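You operate a simulated robot arm through the tools that you are given. There is no shell and no other tool. Be economical: measure what you need, move in short steps, check, and stop when the job is done.

You run a simulated robot arm. Do the job below in one go: nothing can be reset, and whatever is moved stays where it is left.

Task
Make the chassis rig safe for work on the pack.
Fine: dial to N, key off and SAFE showing; service plug, then battery plug, standing on the teal mat. Pull no other plug; leave the levers.

It is judged by the outcome, as a careful person would: the job done as asked, and still so three seconds after it is handed in. It fails if anything else is knocked over, pushed out of place, dropped, spilled or broken.

Robot
A 6-joint arm with a two-finger parallel gripper, fixed in place. Base frame: the origin is at the foot of the arm, x ahead of it, y to its left, z up. Units: m, degrees, N and s.
With the tool pointing down near the work surface it reaches from about 0.34 to 0.76 m from the base axis. Its first joint turns from -66.0 to 66.0 degrees. Payload 2.45 kg.
The TCP is the grasp point between the finger pads, 0.024 m short of the fingertips. In the tool frame z runs along the fingers and y along their closing line. Largest opening 0.068 m; finger width 0.017, thickness 0.01; the body of the gripper, 0.04 by 0.07 m, starts 0.041 m behind the TCP.
Orientation is told as [roll, pitch, yaw] about the base's x, y, z axes, in that order, counted from this pose: with the fingers straight down and closing along the base's y, the tool's x points along the base's -x, its y along +y and its z along -z.

Tools
- The arm moves only by the tool servo_tool. Its argument "plan" is a list that holds one entry, the list of rows, each a list of 7 numbers: the turn, a rotation vector about the tool's x, y, z in units of 60 degrees (1.0 is 60 degrees), then the shift along the tool's x, y, z in units of 400 mm (1.0 is 400 mm), then the gripper command, from -1 (fully open) to 1 (shut), values between in proportion. In form: [[[wx, wy, wz, tx, ty, tz, jaw], ...]]. A call has 1 to 12 rows; each row is the pose to reach, as a shift and turn from the pose commanded when the call began, along the tool's axes at that moment. A call with a number of a shift or a turn outside -1 to 1 is refused whole. Rows are played at 5 a second. More than 0.05 m and 8.6 degrees between two rows, or a gripper value outside its range, and nothing of the call is played. A pose out of reach is approached as far as the arm can. The call stops where the force on the tool passes 40 N (or 10 N more than at its start, if that is more) or the arm is blocked; 0.2 s more then pass. Each finger travels about 0.108 m/s and halts on what it meets, pressing with about 32 N; the grip force reading is that of the motor and also rises with nothing between the fingers. The clock runs only during rows and for 0.2 s after the last one: add rows that repeat a pose to give the fingers time. It gives the time, the measured TCP pose, the force on the tool (base axes), the opening and the grip force at its end, in the units of the frame above (readings bear some noise).
- Cameras (640 x 400 px; columns grow to the right, rows downward): "scene" is fixed at [0.1524, 0.4234, 1.4409]; the picture's right is [-0.63, -0.78, 0.00], its down [-0.56, 0.45, -0.69] and it looks along [0.54, -0.44, -0.72] (base axes); focal length 326 px, centre (320, 200). "wrist" rides on the gripper at [0.084, 0.011, -0.075] in the tool frame; the picture's right is [-0.13, 0.99, 0.00], its down [-0.60, -0.08, -0.79] and it looks along [-0.79, -0.10, 0.61] (tool axes); focal length 251 px, centre (320, 200). There is no depth. A picture from a camera that has moved, and an enlarged one, comes with that camera's place and axes in the base frame and with its lens. The place of the scene camera against the robot may be out by one fixed shift of up to 0.025 m in any direction.
- snapshot(camera): a new picture of that camera. The clock stands still meanwhile.
- inspect(camera, box): a new picture of the part [left, top, right, bottom] of that camera's present view, enlarged. The clock stands still meanwhile.
- close_job(): hands the job in; it is judged then, once.

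Go step by step. Nothing tells you positions but the pictures and the camera data: compare them with the known pose of the tool, close in by small moves and look again before you grip or let go. The budget is 120 turns and 64 pictures, counting those below and the enlarged ones. Unless the task says otherwise, let go and move clear before handing in, and close with one line.

The tools are called after "Call:" as a command line: name --argument value ..., lists and objects as JSON in quotes. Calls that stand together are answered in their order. servo_tool: Moves the arm, as the interface text tells. Its arguments: {"type":"object","properties":{"plan":{"type":"array"}},"required":["plan"]} The other tools are called the same way: snapshot (camera) takes a picture; inspect (camera, box) takes an enlarged picture of a part of a camera's view; close_job () hands the job in.

At the start:

```text
time_s: 0.0
tcp_pos: [0.3758, 0.2657, 1.1814]
orientation: [-0.1, 0.0, 0.0]
ft_force: [0.1, 0.4, -0.1]
grip_width: 0.0683
grip_force: 0.1
```

scene: 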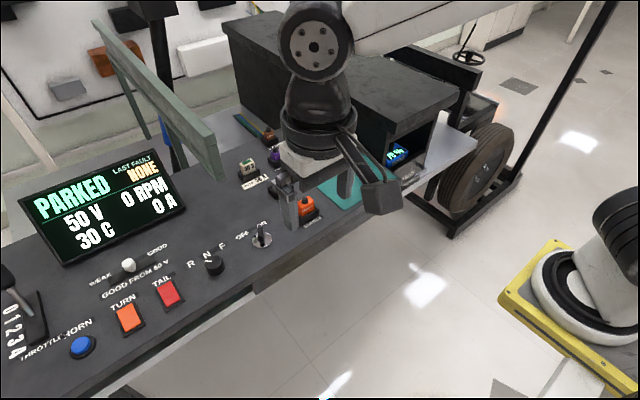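
wrist: 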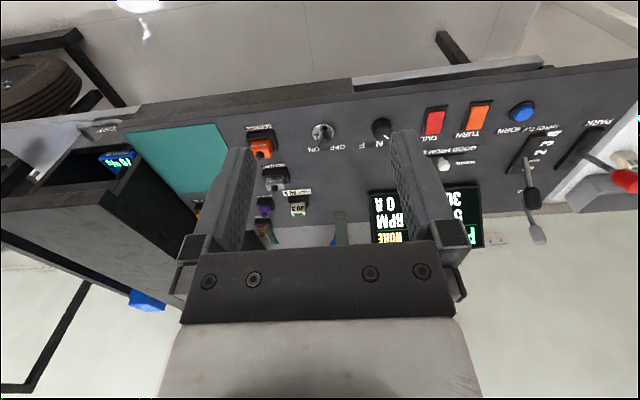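

The panel shows a display reading PARKED, a R/N/F dial, a key switch, several plugs and a teal mat. I'll look closer at each before moving.

Call:
inspect --camera "scene" --box '[170, 120, 440, 290]'

Call:
inspect --camera "wrist" --box '[120, 90, 440, 290]'

Call:
inspect --camera "scene" --box '[0, 140, 220, 370]'

```text
2.35 times, centred on (305, 205) of scene
camera zoom: at [0.1524, 0.4234, 1.4409], right [-0.63, -0.78, 0.0], down [-0.56, 0.45, -0.69], along [0.54, -0.44, -0.72], focal length 767 px, centre (355, 188)
```

zoom: 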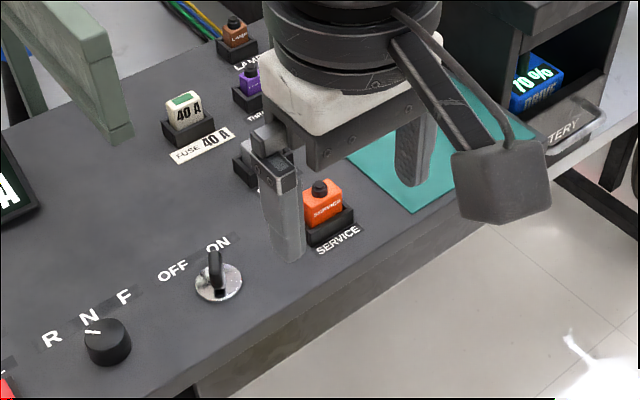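

```text
2.00 times, centred on (280, 190) of wrist
camera zoom: at [0.2915, 0.2759, 1.2566], right [0.13, 0.99, 0.0], down [0.6, -0.08, 0.79], along [0.79, -0.1, -0.61], focal length 503 px, centre (400, 220)
```

zoom: 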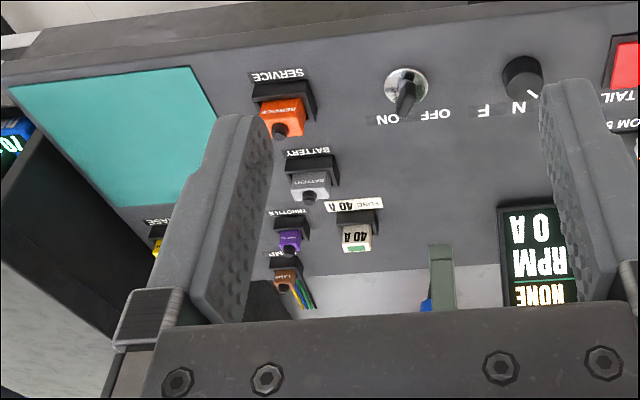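

```text
1.74 times, centred on (110, 255) of scene
camera zoom: at [0.1524, 0.4234, 1.4409], right [-0.63, -0.78, 0.0], down [-0.56, 0.45, -0.69], along [0.54, -0.44, -0.72], focal length 567 px, centre (685, 104)
```

zoom: 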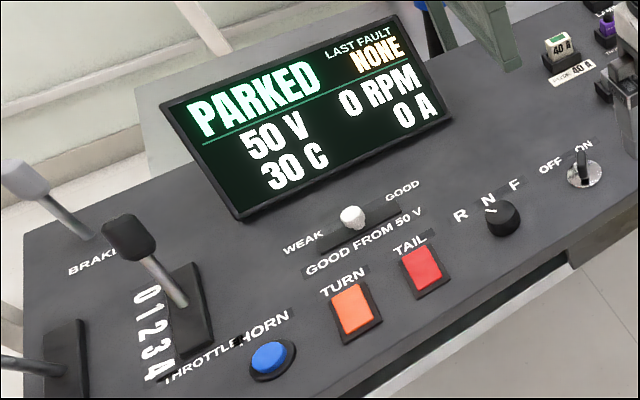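

The key seems to be at about (0.63, 0.24), the dial at (0.63, 0.36), service plug (0.62, 0.11), battery plug (0.72, 0.11), and the mat spans about x 0.58–0.77, y −0.18–0.02. I'll move closer over the dial and key to look.

Call:
servo_tool --plan '[[[0, 0, 0, -0.07, 0.01, 0.075, -1], [0, 0, 0, -0.14, 0.03, 0.15, -1], [0, 0, 0, -0.21, 0.04, 0.22, -1], [0, 0, 0, -0.27, 0.06, 0.29, -1], [0, 0, 0, -0.32, 0.07, 0.36, -1], [0, 0, 0, -0.37, 0.085, 0.43, -1]]]'

Call:
snapshot --camera "wrist"

Call:
snapshot --camera "scene"

```text
time_s: 1.4
tcp_pos: [0.5246, 0.2992, 1.0093]
orientation: [0.1, -0.1, 0.0]
ft_force: [-0.3, -0.3, 0.3]
grip_width: 0.0679
grip_force: 0.1
```

```text
58 pictures are left
camera wrist: at [0.4395, 0.3085, 1.0842], right [0.13, 0.99, 0.0], down [0.6, -0.08, 0.79], along [0.79, -0.1, -0.61], focal length 251 px, centre (320, 200)
```

wrist: 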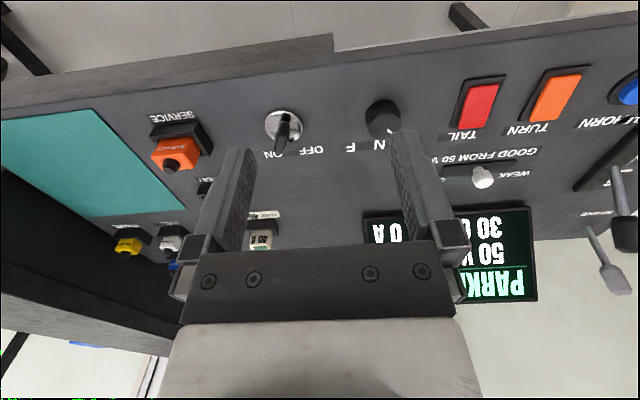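

```text
57 pictures are left
```

scene: 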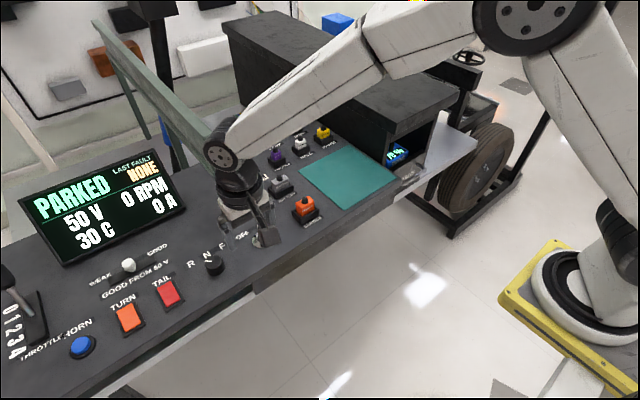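

I'll enlarge the dial, key and plugs for detail.

Call:
inspect --camera "wrist" --box '[240, 80, 440, 205]'

Call:
inspect --camera "scene" --box '[170, 130, 370, 290]'

```text
3.20 times, centred on (340, 142) of wrist
camera zoom: at [0.4395, 0.3085, 1.0842], right [0.13, 0.99, 0.0], down [0.6, -0.08, 0.79], along [0.79, -0.1, -0.61], focal length 805 px, centre (256, 384)
```

zoom: 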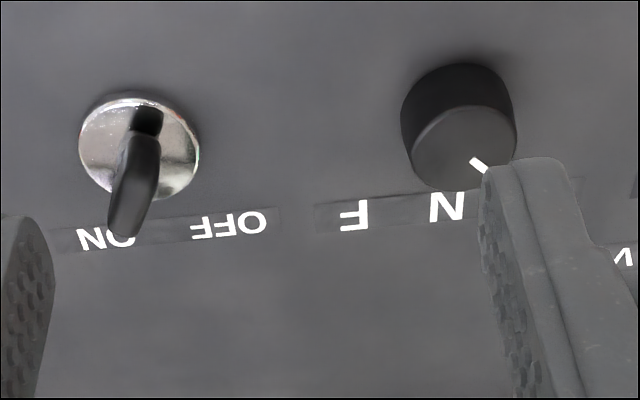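

```text
2.50 times, centred on (270, 210) of scene
camera zoom: at [0.1525, 0.4234, 1.4409], right [-0.63, -0.78, 0.0], down [-0.56, 0.45, -0.69], along [0.54, -0.44, -0.72], focal length 815 px, centre (445, 175)
```

zoom: 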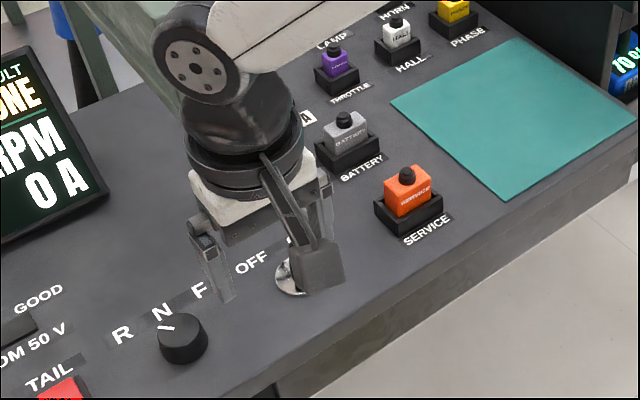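

The dial's mark points to R and the key stands toward ON. I'll move above the dial (about 0.625, 0.359) and check alignment.

Call:
servo_tool --plan '[[[0, 0, 0, -0.08, 0.05, 0.06, -1], [0, 0, 0, -0.17, 0.1, 0.12, -1], [0, 0, 0, -0.25, 0.15, 0.18, -1], [0, 0, 0, -0.25, 0.15, 0.25, -1], [0, 0, 0, -0.25, 0.15, 0.25, -1]]]'

Call:
snapshot --camera "wrist"

Call:
inspect --camera "scene" --box '[130, 120, 330, 290]'

```text
time_s: 2.6
tcp_pos: [0.6243, 0.3583, 0.9104]
orientation: [0.0, 0.0, 0.0]
ft_force: [0.1, 0.3, 0.1]
grip_width: 0.0679
grip_force: 0.1
```

```text
54 pictures are left
camera wrist: at [0.5399, 0.3694, 0.9848], right [0.13, 0.99, 0.0], down [0.6, -0.08, 0.79], along [0.79, -0.1, -0.61], focal length 251 px, centre (320, 200)
```

wrist: 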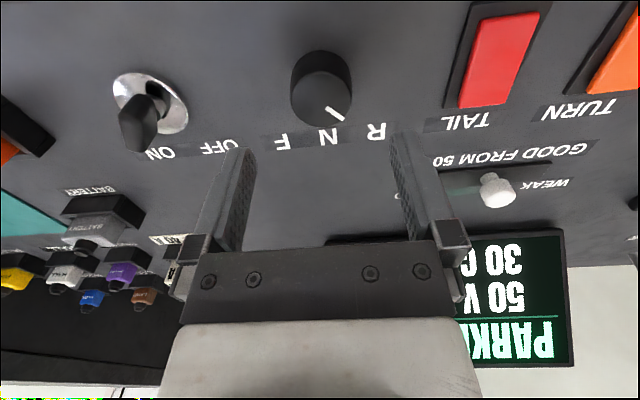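

```text
2.35 times, centred on (230, 205) of scene
camera zoom: at [0.1524, 0.4234, 1.4409], right [-0.63, -0.78, 0.0], down [-0.56, 0.45, -0.69], along [0.54, -0.44, -0.72], focal length 767 px, centre (532, 188)
```

zoom: 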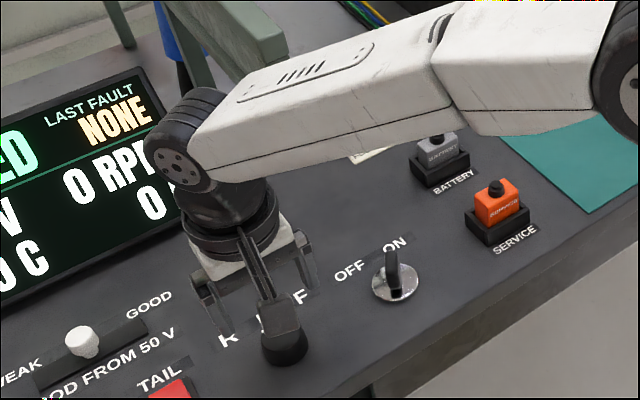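

The dial cap is centred at about (0.6235, 0.360), mark about 40° toward R from N. I'll lower around it, then close.

Call:
servo_tool --plan '[[[0, 0, 0, 0.002, 0.004, 0.07, -1], [0, 0, 0, 0.002, 0.004, 0.143, -1], [0, 0, 0, 0.002, 0.004, 0.143, 0], [0, 0, 0, 0.002, 0.004, 0.143, 0.6], [0, 0, 0, 0.002, 0.004, 0.143, 0.6]]]'

Call:
snapshot --camera "wrist"

```text
time_s: 3.8
tcp_pos: [0.6235, 0.3601, 0.852]
orientation: [-0.1, 0.0, 0.0]
ft_force: [-0.5, -12.5, 1.4]
grip_width: 0.0386
grip_force: 45.8
```

```text
52 pictures are left
camera wrist: at [0.5385, 0.3703, 0.9272], right [0.13, 0.99, 0.0], down [0.6, -0.08, 0.79], along [0.79, -0.1, -0.61], focal length 251 px, centre (320, 200)
```

wrist: 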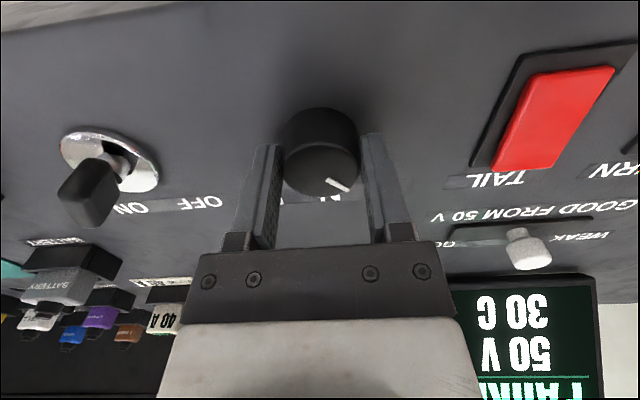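

The knob is gripped. I'll turn it clockwise (seen from above) by 40° in steps.

Call:
servo_tool --plan '[[[0, 0, 0.13, 0, 0, 0, 0.6], [0, 0, 0.26, 0, 0, 0, 0.6], [0, 0, 0.39, 0, 0, 0, 0.6], [0, 0, 0.52, 0, 0, 0, 0.6], [0, 0, 0.6, 0, 0, 0, 0.6], [0, 0, 0.667, 0, 0, 0, 0.6]]]'

Call:
snapshot --camera "wrist"

```text
time_s: 5.2
tcp_pos: [0.6232, 0.3612, 0.8509]
orientation: [0.1, 0.0, -40.3]
ft_force: [3.5, -10.6, -7.4]
grip_width: 0.0382
grip_force: 45.0
```

```text
51 pictures are left
camera wrist: at [0.5657, 0.4229, 0.9273], right [0.74, 0.67, 0.0], down [0.41, -0.45, 0.79], along [0.54, -0.59, -0.61], focal length 251 px, centre (320, 200)
```

wrist: 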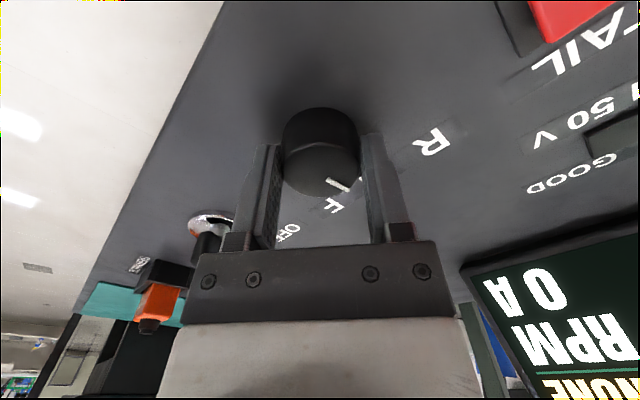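

The knob turned with the gripper. I'll release and lift to verify N.

Call:
servo_tool --plan '[[[0, 0, 0, 0, 0, 0, 0], [0, 0, 0, 0, 0, 0, -1], [0, 0, 0, 0, 0, -0.05, -1], [0, 0, 0, 0, 0, -0.15, -1], [0, 0, 0, 0, 0, -0.2, -1]]]'

Call:
snapshot --camera "wrist"

Call:
snapshot --camera "scene"

```text
time_s: 6.4
tcp_pos: [0.6236, 0.3618, 0.9339]
orientation: [0.1, 0.0, -40.0]
ft_force: [-0.5, 0.9, -0.7]
grip_width: 0.0678
grip_force: 0.1
```

```text
50 pictures are left
camera wrist: at [0.5649, 0.4224, 1.009], right [0.74, 0.68, 0.0], down [0.41, -0.45, 0.79], along [0.54, -0.58, -0.61], focal length 251 px, centre (320, 200)
```

wrist: 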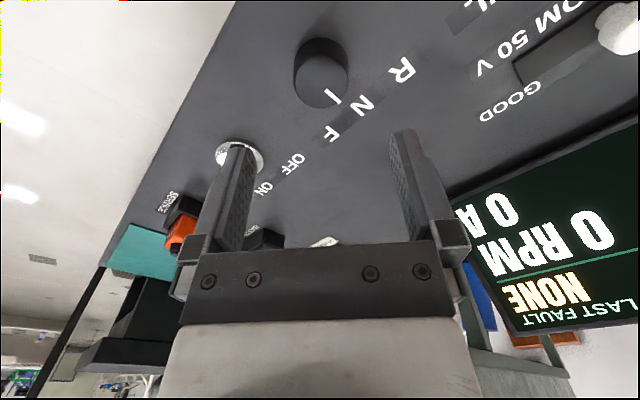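

```text
49 pictures are left
```

scene: 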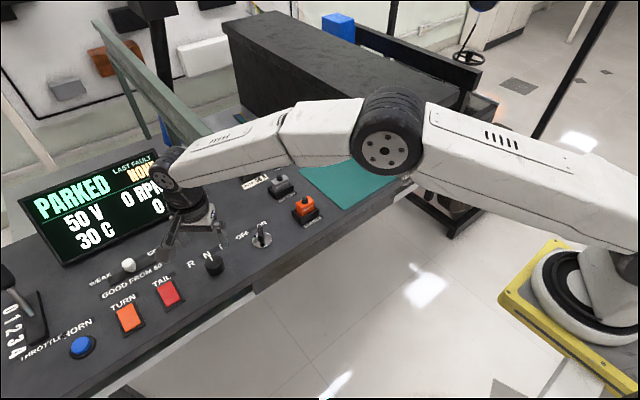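

Dial mark points straight at N. Next: move above the key with yaw back to 0 and look at the key bow.

Call:
servo_tool --plan '[[[0, 0, -0.12, -0.025, -0.045, 0, -1], [0, 0, -0.24, -0.05, -0.09, 0, -1], [0, 0, -0.36, -0.075, -0.135, 0, -1], [0, 0, -0.48, -0.1, -0.18, 0, -1], [0, 0, -0.6, -0.125, -0.225, 0, -1], [0, 0, -0.667, -0.149, -0.27, 0, -1], [0, 0, -0.667, -0.149, -0.27, 0, -1]]]'

Call:
snapshot --camera "wrist"

Call:
inspect --camera "scene" --box '[160, 170, 340, 290]'

```text
time_s: 8.0
tcp_pos: [0.6001, 0.2406, 0.9326]
orientation: [0.0, -0.1, 0.2]
ft_force: [0.9, 0.1, 0.3]
grip_width: 0.0679
grip_force: 0.2
```

```text
48 pictures are left
camera wrist: at [0.5156, 0.2509, 1.0069], right [0.13, 0.99, 0.0], down [0.6, -0.08, 0.79], along [0.79, -0.1, -0.61], focal length 251 px, centre (320, 200)
```

wrist: 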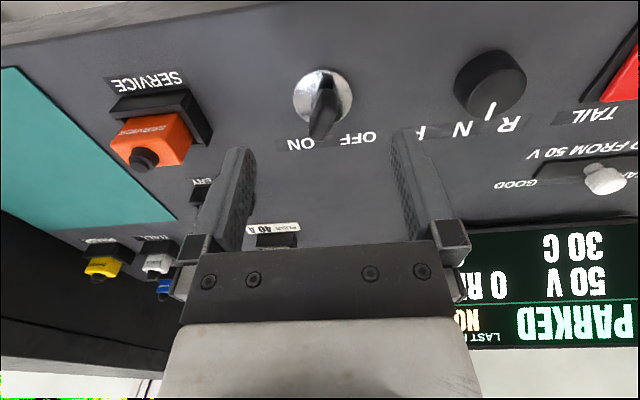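

```text
3.33 times, centred on (250, 230) of scene
camera zoom: at [0.1524, 0.4234, 1.4409], right [-0.63, -0.78, 0.0], down [-0.56, 0.45, -0.69], along [0.54, -0.44, -0.72], focal length 1087 px, centre (553, 100)
```

zoom: 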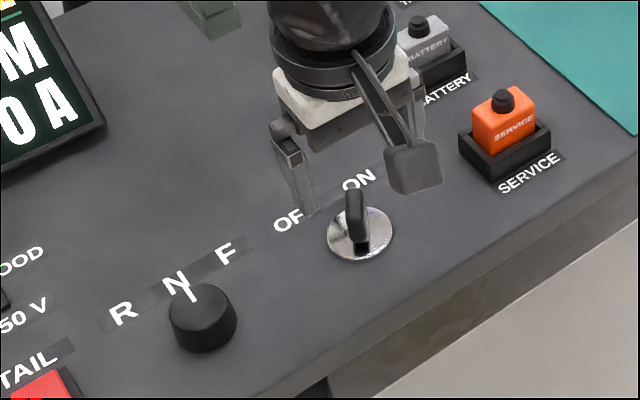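

Call:
inspect --camera "wrist" --box '[260, 50, 400, 160]'

```text
3.64 times, centred on (330, 105) of wrist
camera zoom: at [0.5156, 0.2509, 1.0069], right [0.13, 0.99, 0.0], down [0.6, -0.08, 0.79], along [0.79, -0.1, -0.61], focal length 914 px, centre (284, 546)
```

zoom: 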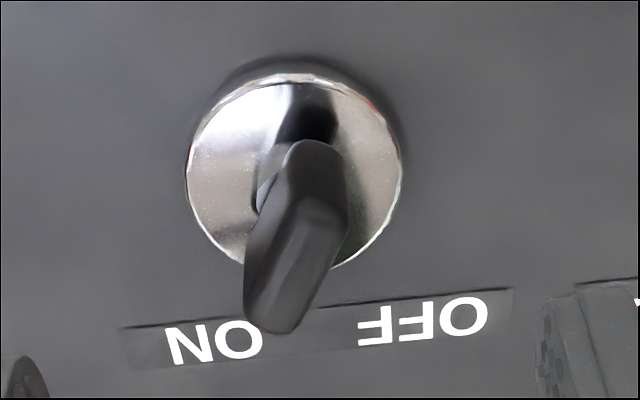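

The key bow stands at about (0.622, 0.240) aligned −30° to ON; OFF is at +30°. I'll set yaw −30° and lower around it, then look before closing.

Call:
servo_tool --plan '[[[0, 0, 0.13, -0.02, 0, 0, -1], [0, 0, 0.26, -0.04, 0, 0, -1], [0, 0, 0.39, -0.056, 0, 0, -1], [0, 0, 0.5, -0.056, 0, 0.03, -1], [0, 0, 0.5, -0.056, 0, 0.12, -1], [0, 0, 0.5, -0.056, 0, 0.17, -1], [0, 0, 0.5, -0.056, 0, 0.194, -1]]]'

Call:
snapshot --camera "wrist"

Call:
inspect --camera "scene" --box '[160, 170, 340, 290]'

```text
time_s: 9.6
tcp_pos: [0.6225, 0.2398, 0.8547]
orientation: [0.1, -0.2, -30.0]
ft_force: [-0.7, -0.2, 0.4]
grip_width: 0.068
grip_force: 0.2
```

```text
45 pictures are left
camera wrist: at [0.5545, 0.2905, 0.9291], right [0.61, 0.79, 0.0], down [0.48, -0.37, 0.79], along [0.63, -0.48, -0.61], focal length 251 px, centre (320, 200)
```

wrist: 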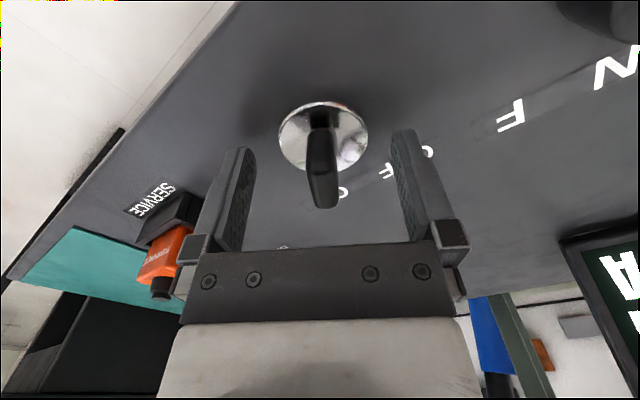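

```text
3.33 times, centred on (250, 230) of scene
camera zoom: at [0.1524, 0.4234, 1.4409], right [-0.63, -0.78, 0.0], down [-0.56, 0.45, -0.69], along [0.54, -0.44, -0.72], focal length 1087 px, centre (553, 100)
```

zoom: 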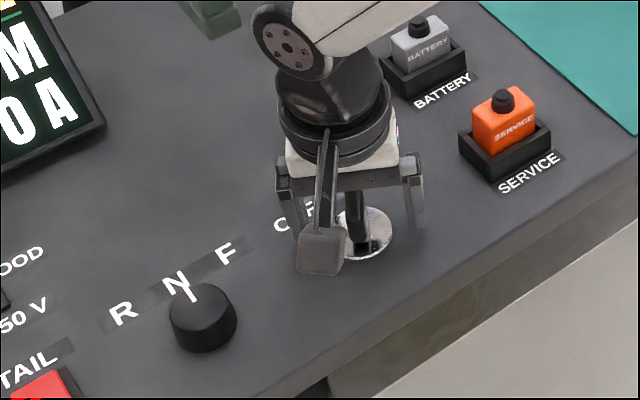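

The bow is centred and aligned between the fingers. Closing gently, then turning +60°.

Call:
servo_tool --plan '[[[0, 0, 0, 0, 0, 0, 0], [0, 0, 0, 0, 0, 0, 0.6], [0, 0, 0, 0, 0, 0, 0.9], [0, 0, 0, 0, 0, 0, 0.9]]]'

Call:
servo_tool --plan '[[[0, 0, -0.12, 0, 0, 0, 0.9], [0, 0, -0.24, 0, 0, 0, 0.9], [0, 0, -0.36, 0, 0, 0, 0.9], [0, 0, -0.48, 0, 0, 0, 0.9], [0, 0, -0.6, 0, 0, 0, 0.9], [0, 0, -0.72, 0, 0, 0, 0.9], [0, 0, -0.84, 0, 0, 0, 0.9], [0, 0, -0.94, 0, 0, 0, 0.9], [0, 0, -1.0, 0, 0, 0, 0.9], [0, 0, -1.0, 0, 0, 0, 0.9]]]'

Call:
snapshot --camera "scene"

Call:
snapshot --camera "wrist"

```text
time_s: 10.6
tcp_pos: [0.6225, 0.2411, 0.8549]
orientation: [0.3, -0.1, -30.1]
ft_force: [8.2, 12.9, -7.5]
grip_width: 0.0129
grip_force: 33.1
```

```text
time_s: 12.8
tcp_pos: [0.6227, 0.2385, 0.8541]
orientation: [0.0, 0.0, 30.1]
ft_force: [14.7, -14.4, -17.6]
grip_width: 0.0129
grip_force: 33.1
```

```text
43 pictures are left
```

scene: 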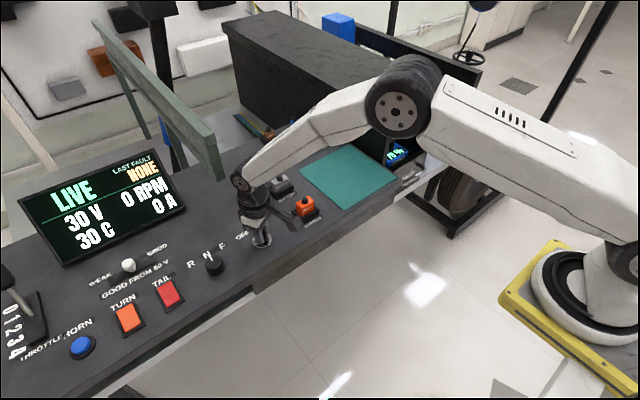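

```text
42 pictures are left
camera wrist: at [0.5442, 0.2055, 0.9295], right [-0.38, 0.92, 0.0], down [0.56, 0.23, 0.79], along [0.73, 0.3, -0.61], focal length 251 px, centre (320, 200)
```

wrist: 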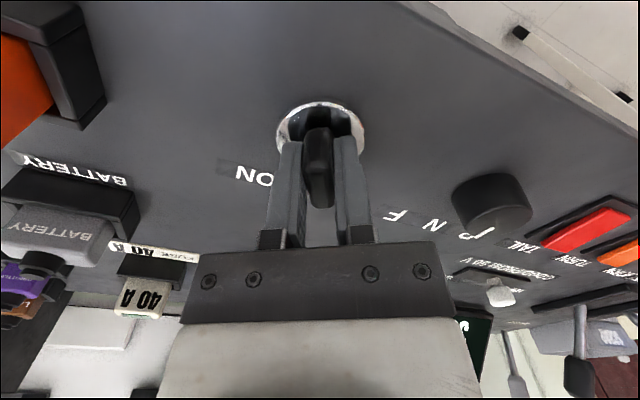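

The display now shows LIVE, with 30 V falling. I'll release the key, lift clear and wait for SAFE.

Call:
servo_tool --plan '[[[0, 0, 0, 0, 0, 0, 0], [0, 0, 0, 0, 0, 0, -1], [0, 0, 0, 0, 0, 0, -1], [0, 0, 0, 0, 0, -0.08, -1], [0, 0, 0, 0, 0, -0.18, -1], [0, 0, 0.12, 0, 0, -0.25, -1], [0, 0, 0.24, 0, 0, -0.25, -1], [0, 0, 0.36, 0, 0, -0.25, -1], [0, 0, 0.5, 0, 0, -0.25, -1], [0, 0, 0.5, 0, 0, -0.25, -1]]]'

Call:
snapshot --camera "scene"

Call:
snapshot --camera "wrist"

```text
time_s: 15.0
tcp_pos: [0.6217, 0.2411, 0.9556]
orientation: [-0.1, -0.1, -0.1]
ft_force: [-0.1, 0.0, 0.5]
grip_width: 0.0679
grip_force: 0.1
```

```text
41 pictures are left
```

scene: 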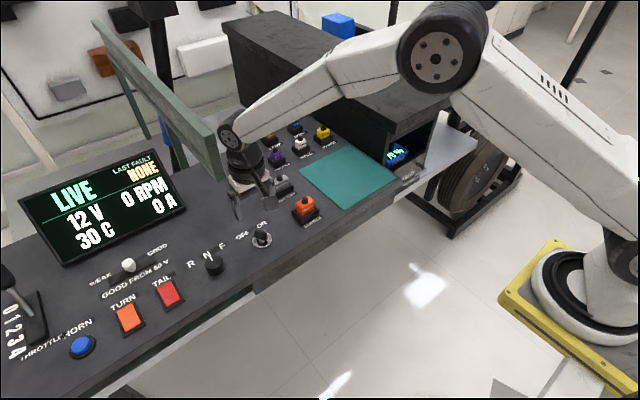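

```text
40 pictures are left
camera wrist: at [0.5371, 0.2507, 1.0309], right [0.13, 0.99, 0.0], down [0.6, -0.08, 0.79], along [0.79, -0.1, -0.61], focal length 251 px, centre (320, 200)
```

wrist: 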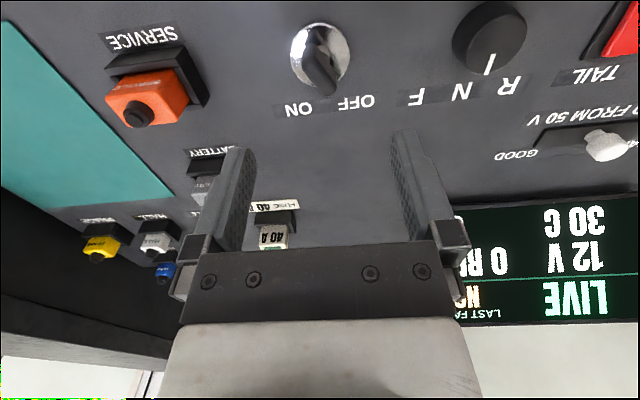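

Voltage is at 12 V and falling; the key points to OFF. I'll move above the service plug meanwhile, not touching it until SAFE shows.

Call:
servo_tool --plan '[[[0, 0, 0, 0.02, -0.11, 0, -1], [0, 0, 0, 0.04, -0.22, 0, -1], [0, 0, 0, 0.05, -0.325, 0, -1], [0, 0, 0, 0.05, -0.325, 0, -1], [0, 0, 0, 0.05, -0.325, 0, -1], [0, 0, 0, 0.05, -0.325, 0, -1], [0, 0, 0, 0.05, -0.325, 0, -1], [0, 0, 0, 0.05, -0.325, 0, -1], [0, 0, 0, 0.05, -0.325, 0, -1], [0, 0, 0, 0.05, -0.325, 0, -1], [0, 0, 0, 0.05, -0.325, 0, -1]]]'

Call:
snapshot --camera "scene"

Call:
snapshot --camera "wrist"

```text
time_s: 17.4
tcp_pos: [0.6011, 0.1094, 0.9556]
orientation: [0.1, -0.1, 0.0]
ft_force: [0.2, 1.6, -0.8]
grip_width: 0.068
grip_force: 0.1
```

```text
39 pictures are left
```

scene: 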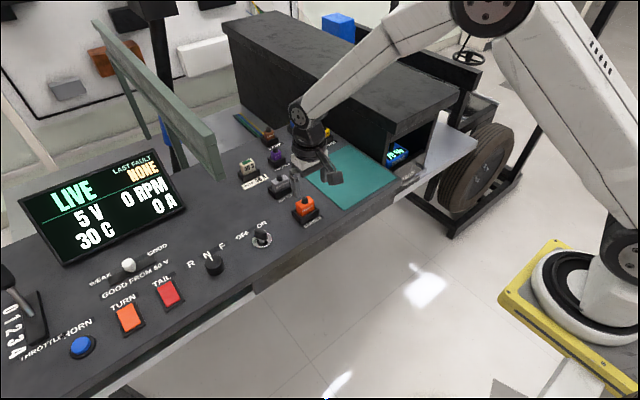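

```text
38 pictures are left
camera wrist: at [0.5162, 0.1195, 1.0296], right [0.13, 0.99, 0.0], down [0.6, -0.08, 0.79], along [0.79, -0.1, -0.61], focal length 251 px, centre (320, 200)
```

wrist: 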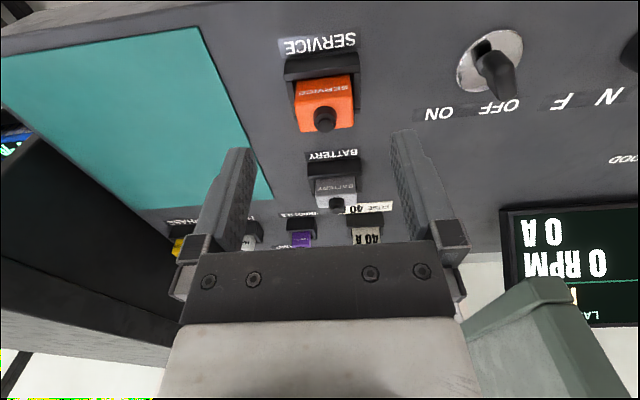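

5 V and falling. I'll enlarge the service plug to fix its geometry.

Call:
inspect --camera "wrist" --box '[250, 25, 410, 145]'

Call:
inspect --camera "scene" --box '[220, 140, 400, 250]'

```text
3.33 times, centred on (330, 85) of wrist
camera zoom: at [0.5162, 0.1195, 1.0296], right [0.13, 0.99, 0.0], down [0.6, -0.08, 0.79], along [0.79, -0.1, -0.61], focal length 838 px, centre (287, 583)
```

zoom: 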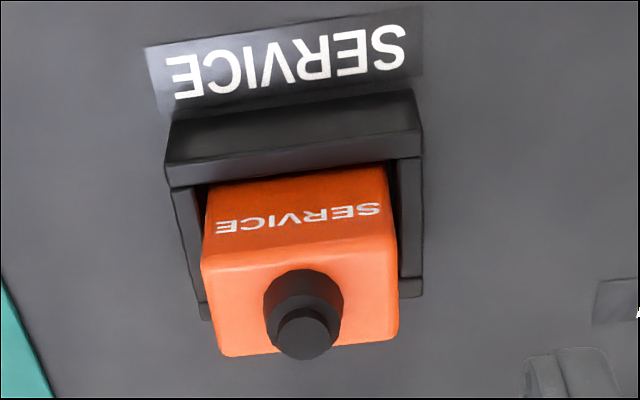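

```text
3.56 times, centred on (310, 195) of scene
camera zoom: at [0.1524, 0.4234, 1.4409], right [-0.63, -0.78, 0.0], down [-0.56, 0.45, -0.69], along [0.54, -0.44, -0.72], focal length 1160 px, centre (356, 218)
```

zoom: 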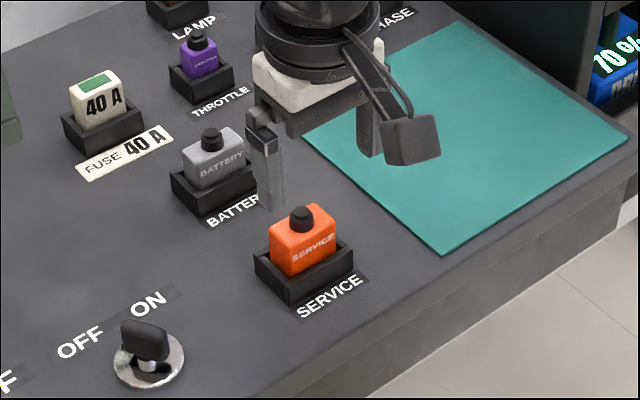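

The service plug body is about 41 mm wide in y, centred near (0.6225, 0.110), top about z 0.873, rim about 0.85. I'll lower around it open and check SAFE.

Call:
servo_tool --plan '[[[0, 0, 0, -0.0535, 0.003, 0, -1], [0, 0, 0, -0.0535, 0.003, 0.08, -1], [0, 0, 0, -0.0535, 0.003, 0.15, -1], [0, 0, 0, -0.0535, 0.003, 0.189, -1], [0, 0, 0, -0.0535, 0.003, 0.189, -1], [0, 0, 0, -0.0535, 0.003, 0.189, -1], [0, 0, 0, -0.0535, 0.003, 0.189, -1], [0, 0, 0, -0.0535, 0.003, 0.189, -1]]]'

Call:
snapshot --camera "scene"

Call:
snapshot --camera "wrist"

```text
time_s: 19.2
tcp_pos: [0.6247, 0.1117, 0.8786]
orientation: [0.0, -0.1, 0.1]
ft_force: [0.1, -0.9, -0.4]
grip_width: 0.0679
grip_force: 0.0
```

```text
35 pictures are left
```

scene: 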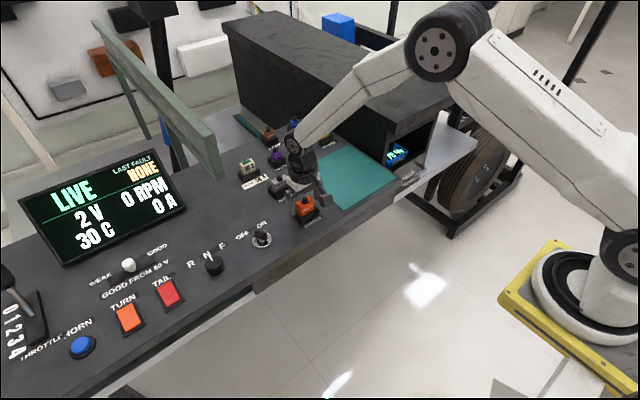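

```text
34 pictures are left
camera wrist: at [0.539, 0.1214, 0.953], right [0.13, 0.99, 0.0], down [0.6, -0.08, 0.79], along [0.79, -0.1, -0.61], focal length 251 px, centre (320, 200)
```

wrist: 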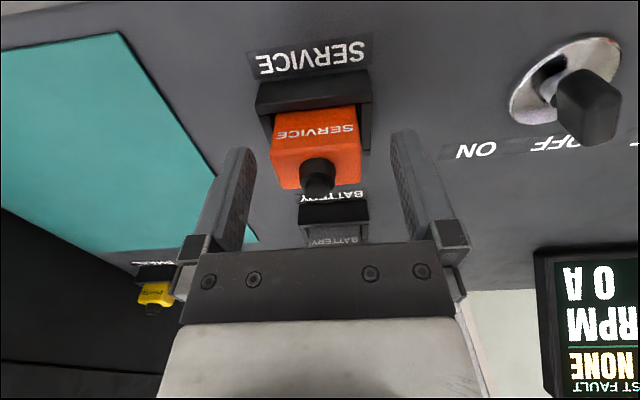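

Still LIVE at 2 V. I'll settle slightly lower (tips about 0.848) and wait further for SAFE.

Call:
servo_tool --plan '[[[0, 0, 0, 0.004, -0.003, 0.016, -1], [0, 0, 0, 0.004, -0.003, 0.016, -1], [0, 0, 0, 0.004, -0.003, 0.016, -1], [0, 0, 0, 0.004, -0.003, 0.016, -1], [0, 0, 0, 0.004, -0.003, 0.016, -1], [0, 0, 0, 0.004, -0.003, 0.016, -1], [0, 0, 0, 0.004, -0.003, 0.016, -1], [0, 0, 0, 0.004, -0.003, 0.016, -1], [0, 0, 0, 0.004, -0.003, 0.016, -1], [0, 0, 0, 0.004, -0.003, 0.016, -1], [0, 0, 0, 0.004, -0.003, 0.016, -1], [0, 0, 0, 0.004, -0.003, 0.016, -1]]]'

Call:
snapshot --camera "scene"

```text
time_s: 21.8
tcp_pos: [0.6221, 0.1109, 0.8715]
orientation: [0.1, -0.1, 0.0]
ft_force: [0.1, 0.4, -0.2]
grip_width: 0.0679
grip_force: 0.1
```

```text
33 pictures are left
```

scene: 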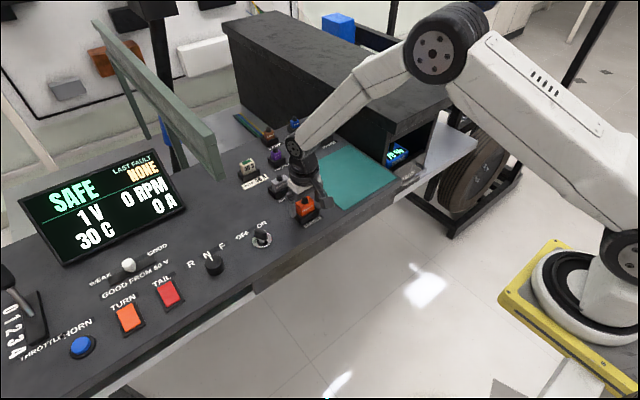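

SAFE is showing at 1 V. I'll grip the service plug and pull it up a little.

Call:
servo_tool --plan '[[[0, 0, 0, 0, 0, 0, 0], [0, 0, 0, 0, 0, 0, 0.6], [0, 0, 0, 0, 0, 0, 0.6], [0, 0, 0, 0, 0, 0, 0.6]]]'

Call:
servo_tool --plan '[[[0, 0, 0, 0, 0, -0.01, 0.6], [0, 0, 0, 0, 0, -0.02, 0.6], [0, 0, 0, 0, 0, -0.04, 0.6], [0, 0, 0, 0, 0, -0.06, 0.6], [0, 0, 0, 0, 0, -0.09, 0.6], [0, 0, 0, 0, 0, -0.12, 0.6]]]'

Call:
snapshot --camera "wrist"

Call:
snapshot --camera "scene"

```text
time_s: 22.8
tcp_pos: [0.6217, 0.1106, 0.8725]
orientation: [0.0, -0.1, 0.0]
ft_force: [-0.2, 0.1, 0.3]
grip_width: 0.0414
grip_force: 32.7
```

```text
time_s: 24.2
tcp_pos: [0.6229, 0.1102, 0.9209]
orientation: [-0.1, 0.0, 0.0]
ft_force: [-0.3, -0.6, -0.3]
grip_width: 0.0418
grip_force: 32.0
```

```text
32 pictures are left
camera wrist: at [0.5369, 0.1198, 0.9958], right [0.13, 0.99, 0.0], down [0.6, -0.08, 0.79], along [0.79, -0.1, -0.61], focal length 251 px, centre (320, 200)
```

wrist: 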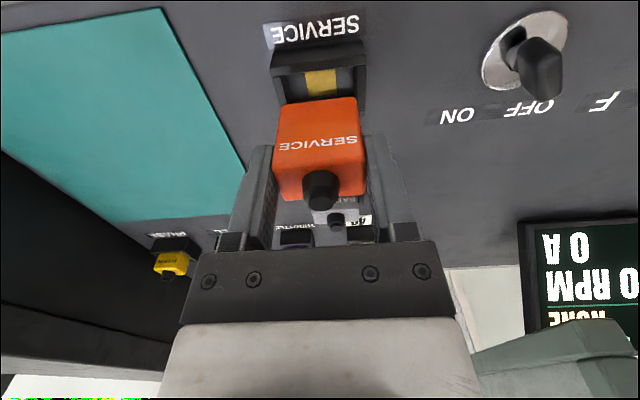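

```text
31 pictures are left
```

scene: 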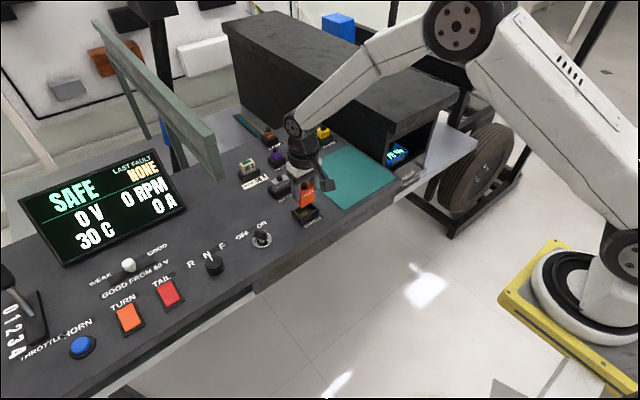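

The service plug is out, its bottom about 49 mm below the TCP, and SAFE holds. I'll carry it over the mat to about (0.64, −0.095).

Call:
servo_tool --plan '[[[0, 0, 0, 0, 0, -0.04, 0.6], [0, 0, 0, -0.01, -0.1, -0.05, 0.6], [0, 0, 0, -0.02, -0.2, -0.05, 0.6], [0, 0, 0, -0.03, -0.3, -0.05, 0.6], [0, 0, 0, -0.04, -0.4, -0.05, 0.6], [0, 0, 0, -0.043, -0.47, -0.05, 0.6], [0, 0, 0, -0.043, -0.513, -0.05, 0.6], [0, 0, 0, -0.043, -0.513, -0.05, 0.6]]]'

Call:
snapshot --camera "wrist"

Call:
inspect --camera "scene" --box '[230, 110, 450, 250]'

```text
time_s: 26.0
tcp_pos: [0.6384, -0.0968, 0.9387]
orientation: [0.0, 0.1, 0.0]
ft_force: [0.2, -0.9, -1.1]
grip_width: 0.0414
grip_force: 31.5
```

```text
30 pictures are left
camera wrist: at [0.5546, -0.0862, 1.0147], right [0.13, 0.99, 0.0], down [0.6, -0.08, 0.79], along [0.79, -0.1, -0.61], focal length 251 px, centre (320, 200)
```

wrist: 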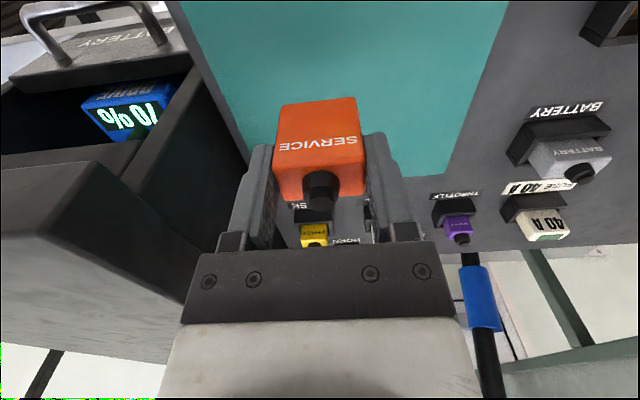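

```text
2.86 times, centred on (340, 180) of scene
camera zoom: at [0.1525, 0.4234, 1.4409], right [-0.63, -0.78, 0.0], down [-0.56, 0.45, -0.69], along [0.54, -0.44, -0.72], focal length 932 px, centre (263, 257)
```

zoom: 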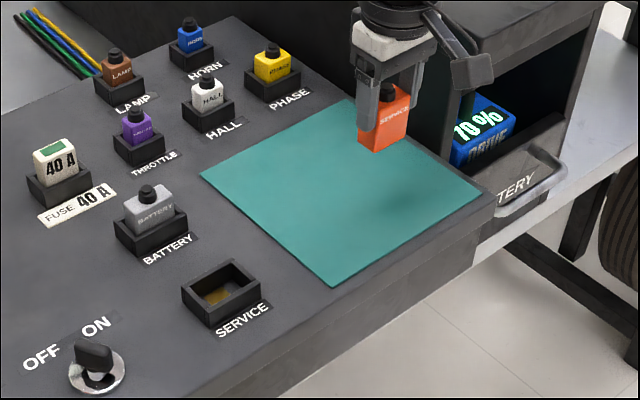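

The plug is well over the mat (mat y −0.18…0.03, x to 0.78). Lowering until it touches.

Call:
servo_tool --plan '[[[0, 0, 0, 0, 0, 0.07, 0.6], [0, 0, 0, 0, 0, 0.13, 0.6], [0, 0, 0, 0, 0, 0.15, 0.6], [0, 0, 0, 0, 0, 0.157, 0.6], [0, 0, 0, 0, 0, 0.162, 0.6], [0, 0, 0, 0, 0, 0.162, 0.6]]]'

Call:
inspect --camera "scene" --box '[300, 110, 420, 210]'

Call:
snapshot --camera "wrist"

```text
time_s: 27.4
tcp_pos: [0.6377, -0.0959, 0.8755]
orientation: [0.0, 0.0, 0.0]
ft_force: [-0.1, -0.2, -0.8]
grip_width: 0.0415
grip_force: 31.8
```

```text
4.00 times, centred on (360, 160) of scene
camera zoom: at [0.1525, 0.4234, 1.4409], right [-0.63, -0.78, 0.0], down [-0.56, 0.45, -0.69], along [0.54, -0.44, -0.72], focal length 1305 px, centre (160, 360)
```

zoom: 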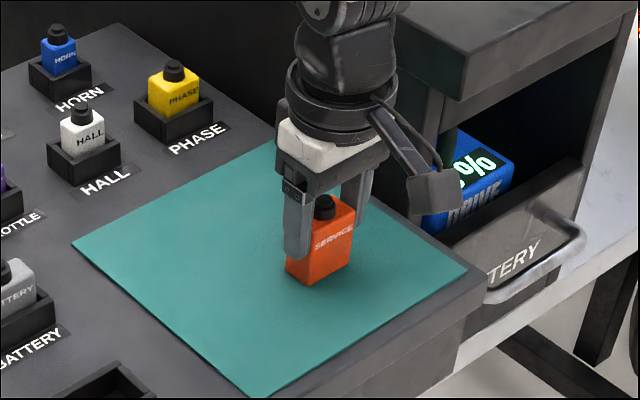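

```text
27 pictures are left
camera wrist: at [0.5539, -0.0848, 0.9507], right [0.13, 0.99, 0.0], down [0.6, -0.08, 0.79], along [0.79, -0.1, -0.61], focal length 251 px, centre (320, 200)
```

wrist: 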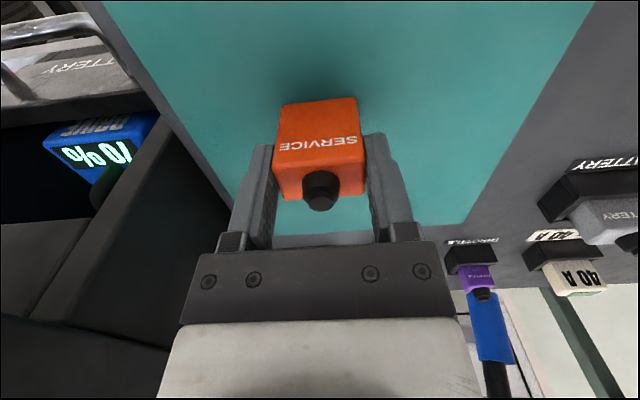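

Not touching yet; creeping down in ~1 mm steps.

Call:
servo_tool --plan '[[[0, 0, 0, 0, 0, 0.003, 0.6], [0, 0, 0, 0, 0, 0.006, 0.6], [0, 0, 0, 0, 0, 0.009, 0.6]]]'

```text
time_s: 28.2
tcp_pos: [0.6379, -0.0945, 0.8745]
orientation: [0.1, -0.1, 0.0]
ft_force: [-10.9, 2.9, 26.4]
grip_width: 0.0413
grip_force: 32.4
```

Contact (26 N) at z ≈ 0.8745. I'll relax ~2 mm of press and open.

Call:
servo_tool --plan '[[[0, 0, 0, 0, 0, -0.005, 0.6], [0, 0, 0, 0, 0, -0.005, 0.6]]]'

Call:
servo_tool --plan '[[[0, 0, 0, 0, 0, 0, 0.1], [0, 0, 0, 0, 0, 0, -0.5], [0, 0, 0, 0, 0, 0, -1], [0, 0, 0, 0, 0, 0, -1]]]'

Call:
snapshot --camera "wrist"

```text
time_s: 28.8
tcp_pos: [0.6389, -0.0947, 0.8749]
orientation: [-0.1, -0.3, 0.1]
ft_force: [0.6, 0.8, 7.3]
grip_width: 0.0414
grip_force: 31.6
```

```text
time_s: 29.8
tcp_pos: [0.6378, -0.0941, 0.8738]
orientation: [-0.1, -0.1, 0.0]
ft_force: [0.8, 0.1, -0.1]
grip_width: 0.0682
grip_force: 0.0
```

```text
26 pictures are left
camera wrist: at [0.5538, -0.0848, 0.9494], right [0.13, 0.99, 0.0], down [0.6, -0.08, 0.79], along [0.79, -0.1, -0.61], focal length 251 px, centre (320, 200)
```

wrist: 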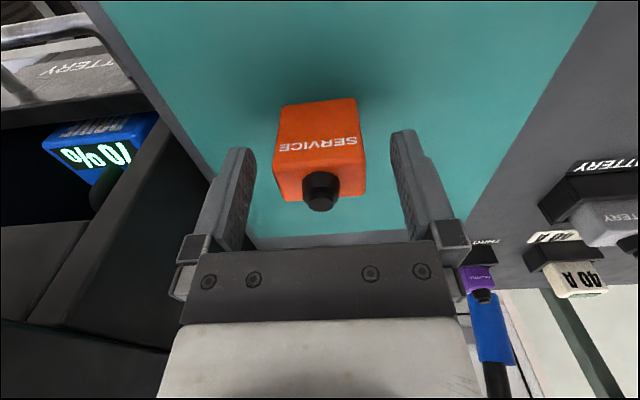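

The service plug stands on the mat. Lifting clear and heading to view the battery plug.

Call:
servo_tool --plan '[[[0, 0, 0, 0, 0, -0.1, -1], [0, 0, 0, 0, 0, -0.2, -1], [0, 0, 0, 0, 0.06, -0.23, -1], [0, 0, 0, -0.02, 0.17, -0.23, -1], [0, 0, 0, -0.05, 0.28, -0.23, -1], [0, 0, 0, -0.08, 0.38, -0.23, -1], [0, 0, 0, -0.1, 0.48, -0.23, -1], [0, 0, 0, -0.11, 0.515, -0.23, -1], [0, 0, 0, -0.11, 0.515, -0.23, -1]]]'

Call:
snapshot --camera "wrist"

Call:
snapshot --camera "scene"

```text
time_s: 31.8
tcp_pos: [0.684, 0.1137, 0.9677]
orientation: [0.0, 0.0, -0.1]
ft_force: [0.0, 0.3, -0.7]
grip_width: 0.0679
grip_force: 0.0
```

```text
25 pictures are left
camera wrist: at [0.5991, 0.1237, 1.0416], right [0.13, 0.99, 0.0], down [0.6, -0.08, 0.79], along [0.79, -0.1, -0.61], focal length 251 px, centre (320, 200)
```

wrist: 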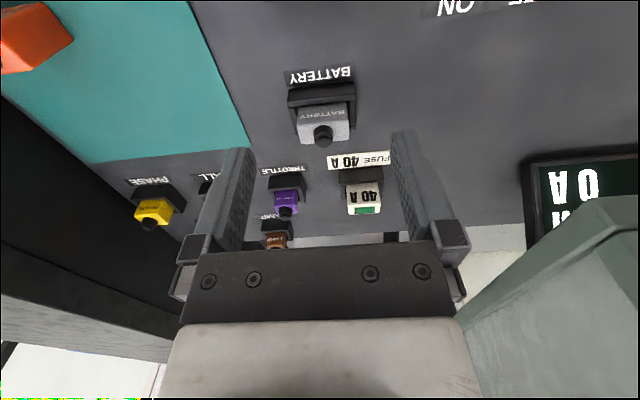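

```text
24 pictures are left
```

scene: 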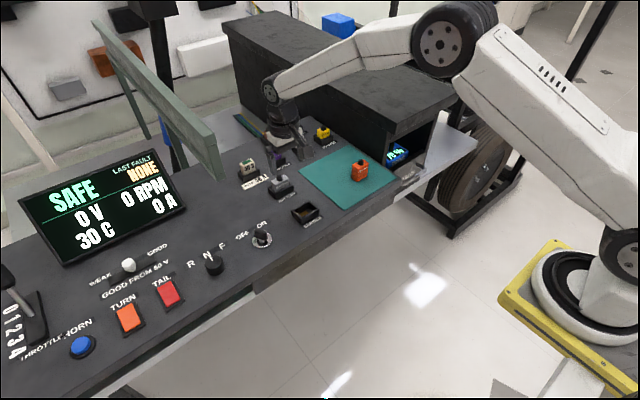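

Bars stay clear. Enlarging the battery plug.

Call:
inspect --camera "wrist" --box '[250, 55, 410, 220]'

```text
2.42 times, centred on (330, 138) of wrist
camera zoom: at [0.5991, 0.1237, 1.0416], right [0.13, 0.99, 0.0], down [0.6, -0.08, 0.79], along [0.79, -0.1, -0.61], focal length 610 px, centre (296, 352)
```

zoom: 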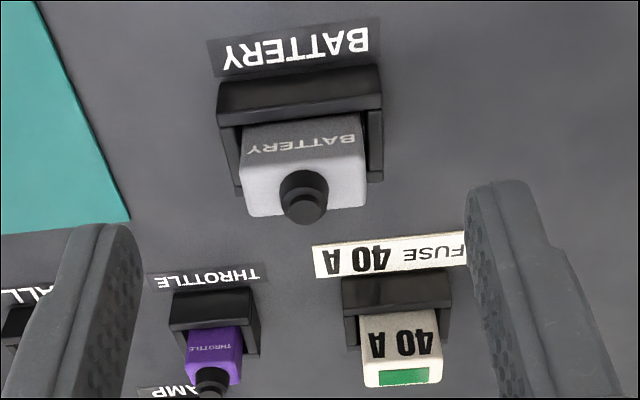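

The battery plug is centred at about (0.733, 0.110), same build. Lowering around it open.

Call:
servo_tool --plan '[[[0, 0, 0, -0.06, -0.005, 0, -1], [0, 0, 0, -0.1225, -0.009, 0, -1], [0, 0, 0, -0.1225, -0.009, 0.08, -1], [0, 0, 0, -0.1225, -0.009, 0.16, -1], [0, 0, 0, -0.1225, -0.009, 0.215, -1], [0, 0, 0, -0.1225, -0.009, 0.235, -1], [0, 0, 0, -0.1225, -0.009, 0.235, -1]]]'

Call:
snapshot --camera "wrist"

Call:
inspect --camera "scene" --box '[200, 110, 380, 240]'

```text
time_s: 33.4
tcp_pos: [0.7318, 0.108, 0.8724]
orientation: [0.0, -0.1, 0.0]
ft_force: [-0.4, 0.3, 0.2]
grip_width: 0.0681
grip_force: 0.1
```

```text
22 pictures are left
camera wrist: at [0.6475, 0.1185, 0.9476], right [0.13, 0.99, 0.0], down [0.6, -0.08, 0.79], along [0.79, -0.1, -0.61], focal length 251 px, centre (320, 200)
```

wrist: 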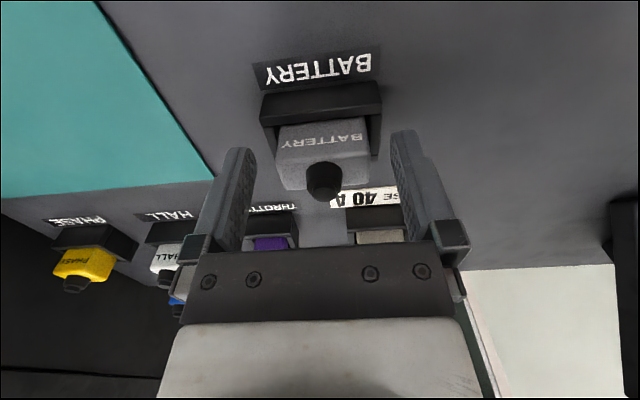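

```text
3.08 times, centred on (290, 175) of scene
camera zoom: at [0.1524, 0.4234, 1.4409], right [-0.63, -0.78, 0.0], down [-0.56, 0.45, -0.69], along [0.54, -0.44, -0.72], focal length 1004 px, centre (412, 277)
```

zoom: 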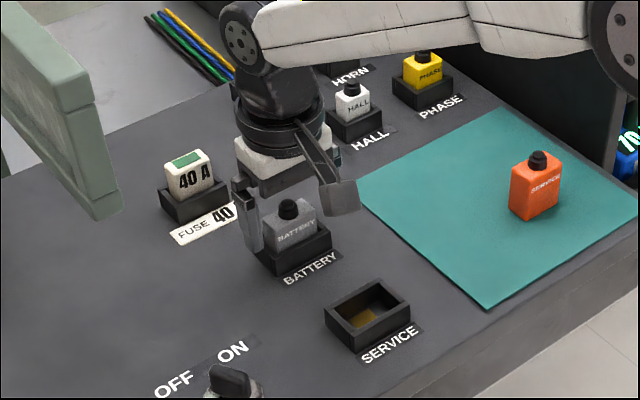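

Well placed around the battery plug. Grip and pull up.

Call:
servo_tool --plan '[[[0, 0, 0, 0, 0.004, 0, -0.5], [0, 0, 0, 0, 0.004, 0, 0.2], [0, 0, 0, 0, 0.004, 0, 0.6], [0, 0, 0, 0, 0.004, 0, 0.6]]]'

Call:
servo_tool --plan '[[[0, 0, 0, 0, 0, -0.01, 0.6], [0, 0, 0, 0, 0, -0.02, 0.6], [0, 0, 0, 0, 0, -0.04, 0.6], [0, 0, 0, 0, 0, -0.06, 0.6], [0, 0, 0, 0, 0, -0.1, 0.6], [0, 0, 0, 0, 0, -0.15, 0.6]]]'

Call:
snapshot --camera "wrist"

Call:
snapshot --camera "scene"

```text
time_s: 34.4
tcp_pos: [0.7334, 0.1092, 0.8726]
orientation: [0.0, -0.1, 0.0]
ft_force: [0.2, 0.2, 0.1]
grip_width: 0.0428
grip_force: 31.7
```

```text
time_s: 35.8
tcp_pos: [0.731, 0.1105, 0.9344]
orientation: [0.0, 0.0, 0.0]
ft_force: [0.0, 0.1, -1.2]
grip_width: 0.0429
grip_force: 32.0
```

```text
20 pictures are left
camera wrist: at [0.6465, 0.1206, 1.0092], right [0.13, 0.99, 0.0], down [0.6, -0.08, 0.79], along [0.79, -0.1, -0.61], focal length 251 px, centre (320, 200)
```

wrist: 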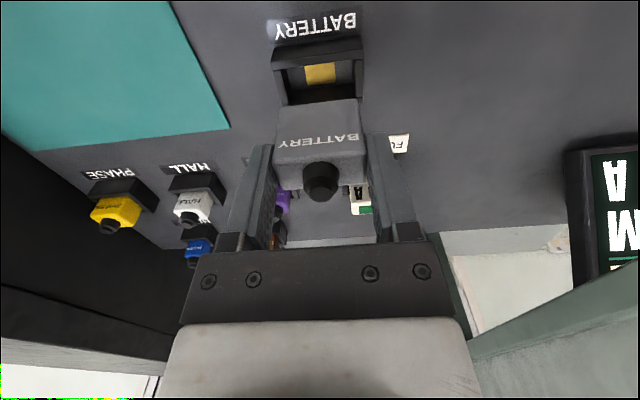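

```text
19 pictures are left
```

scene: 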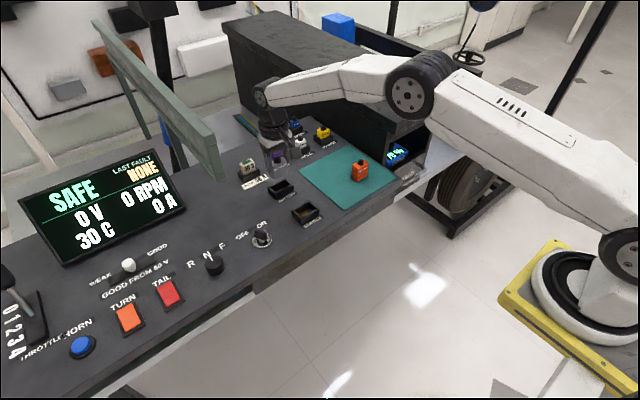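

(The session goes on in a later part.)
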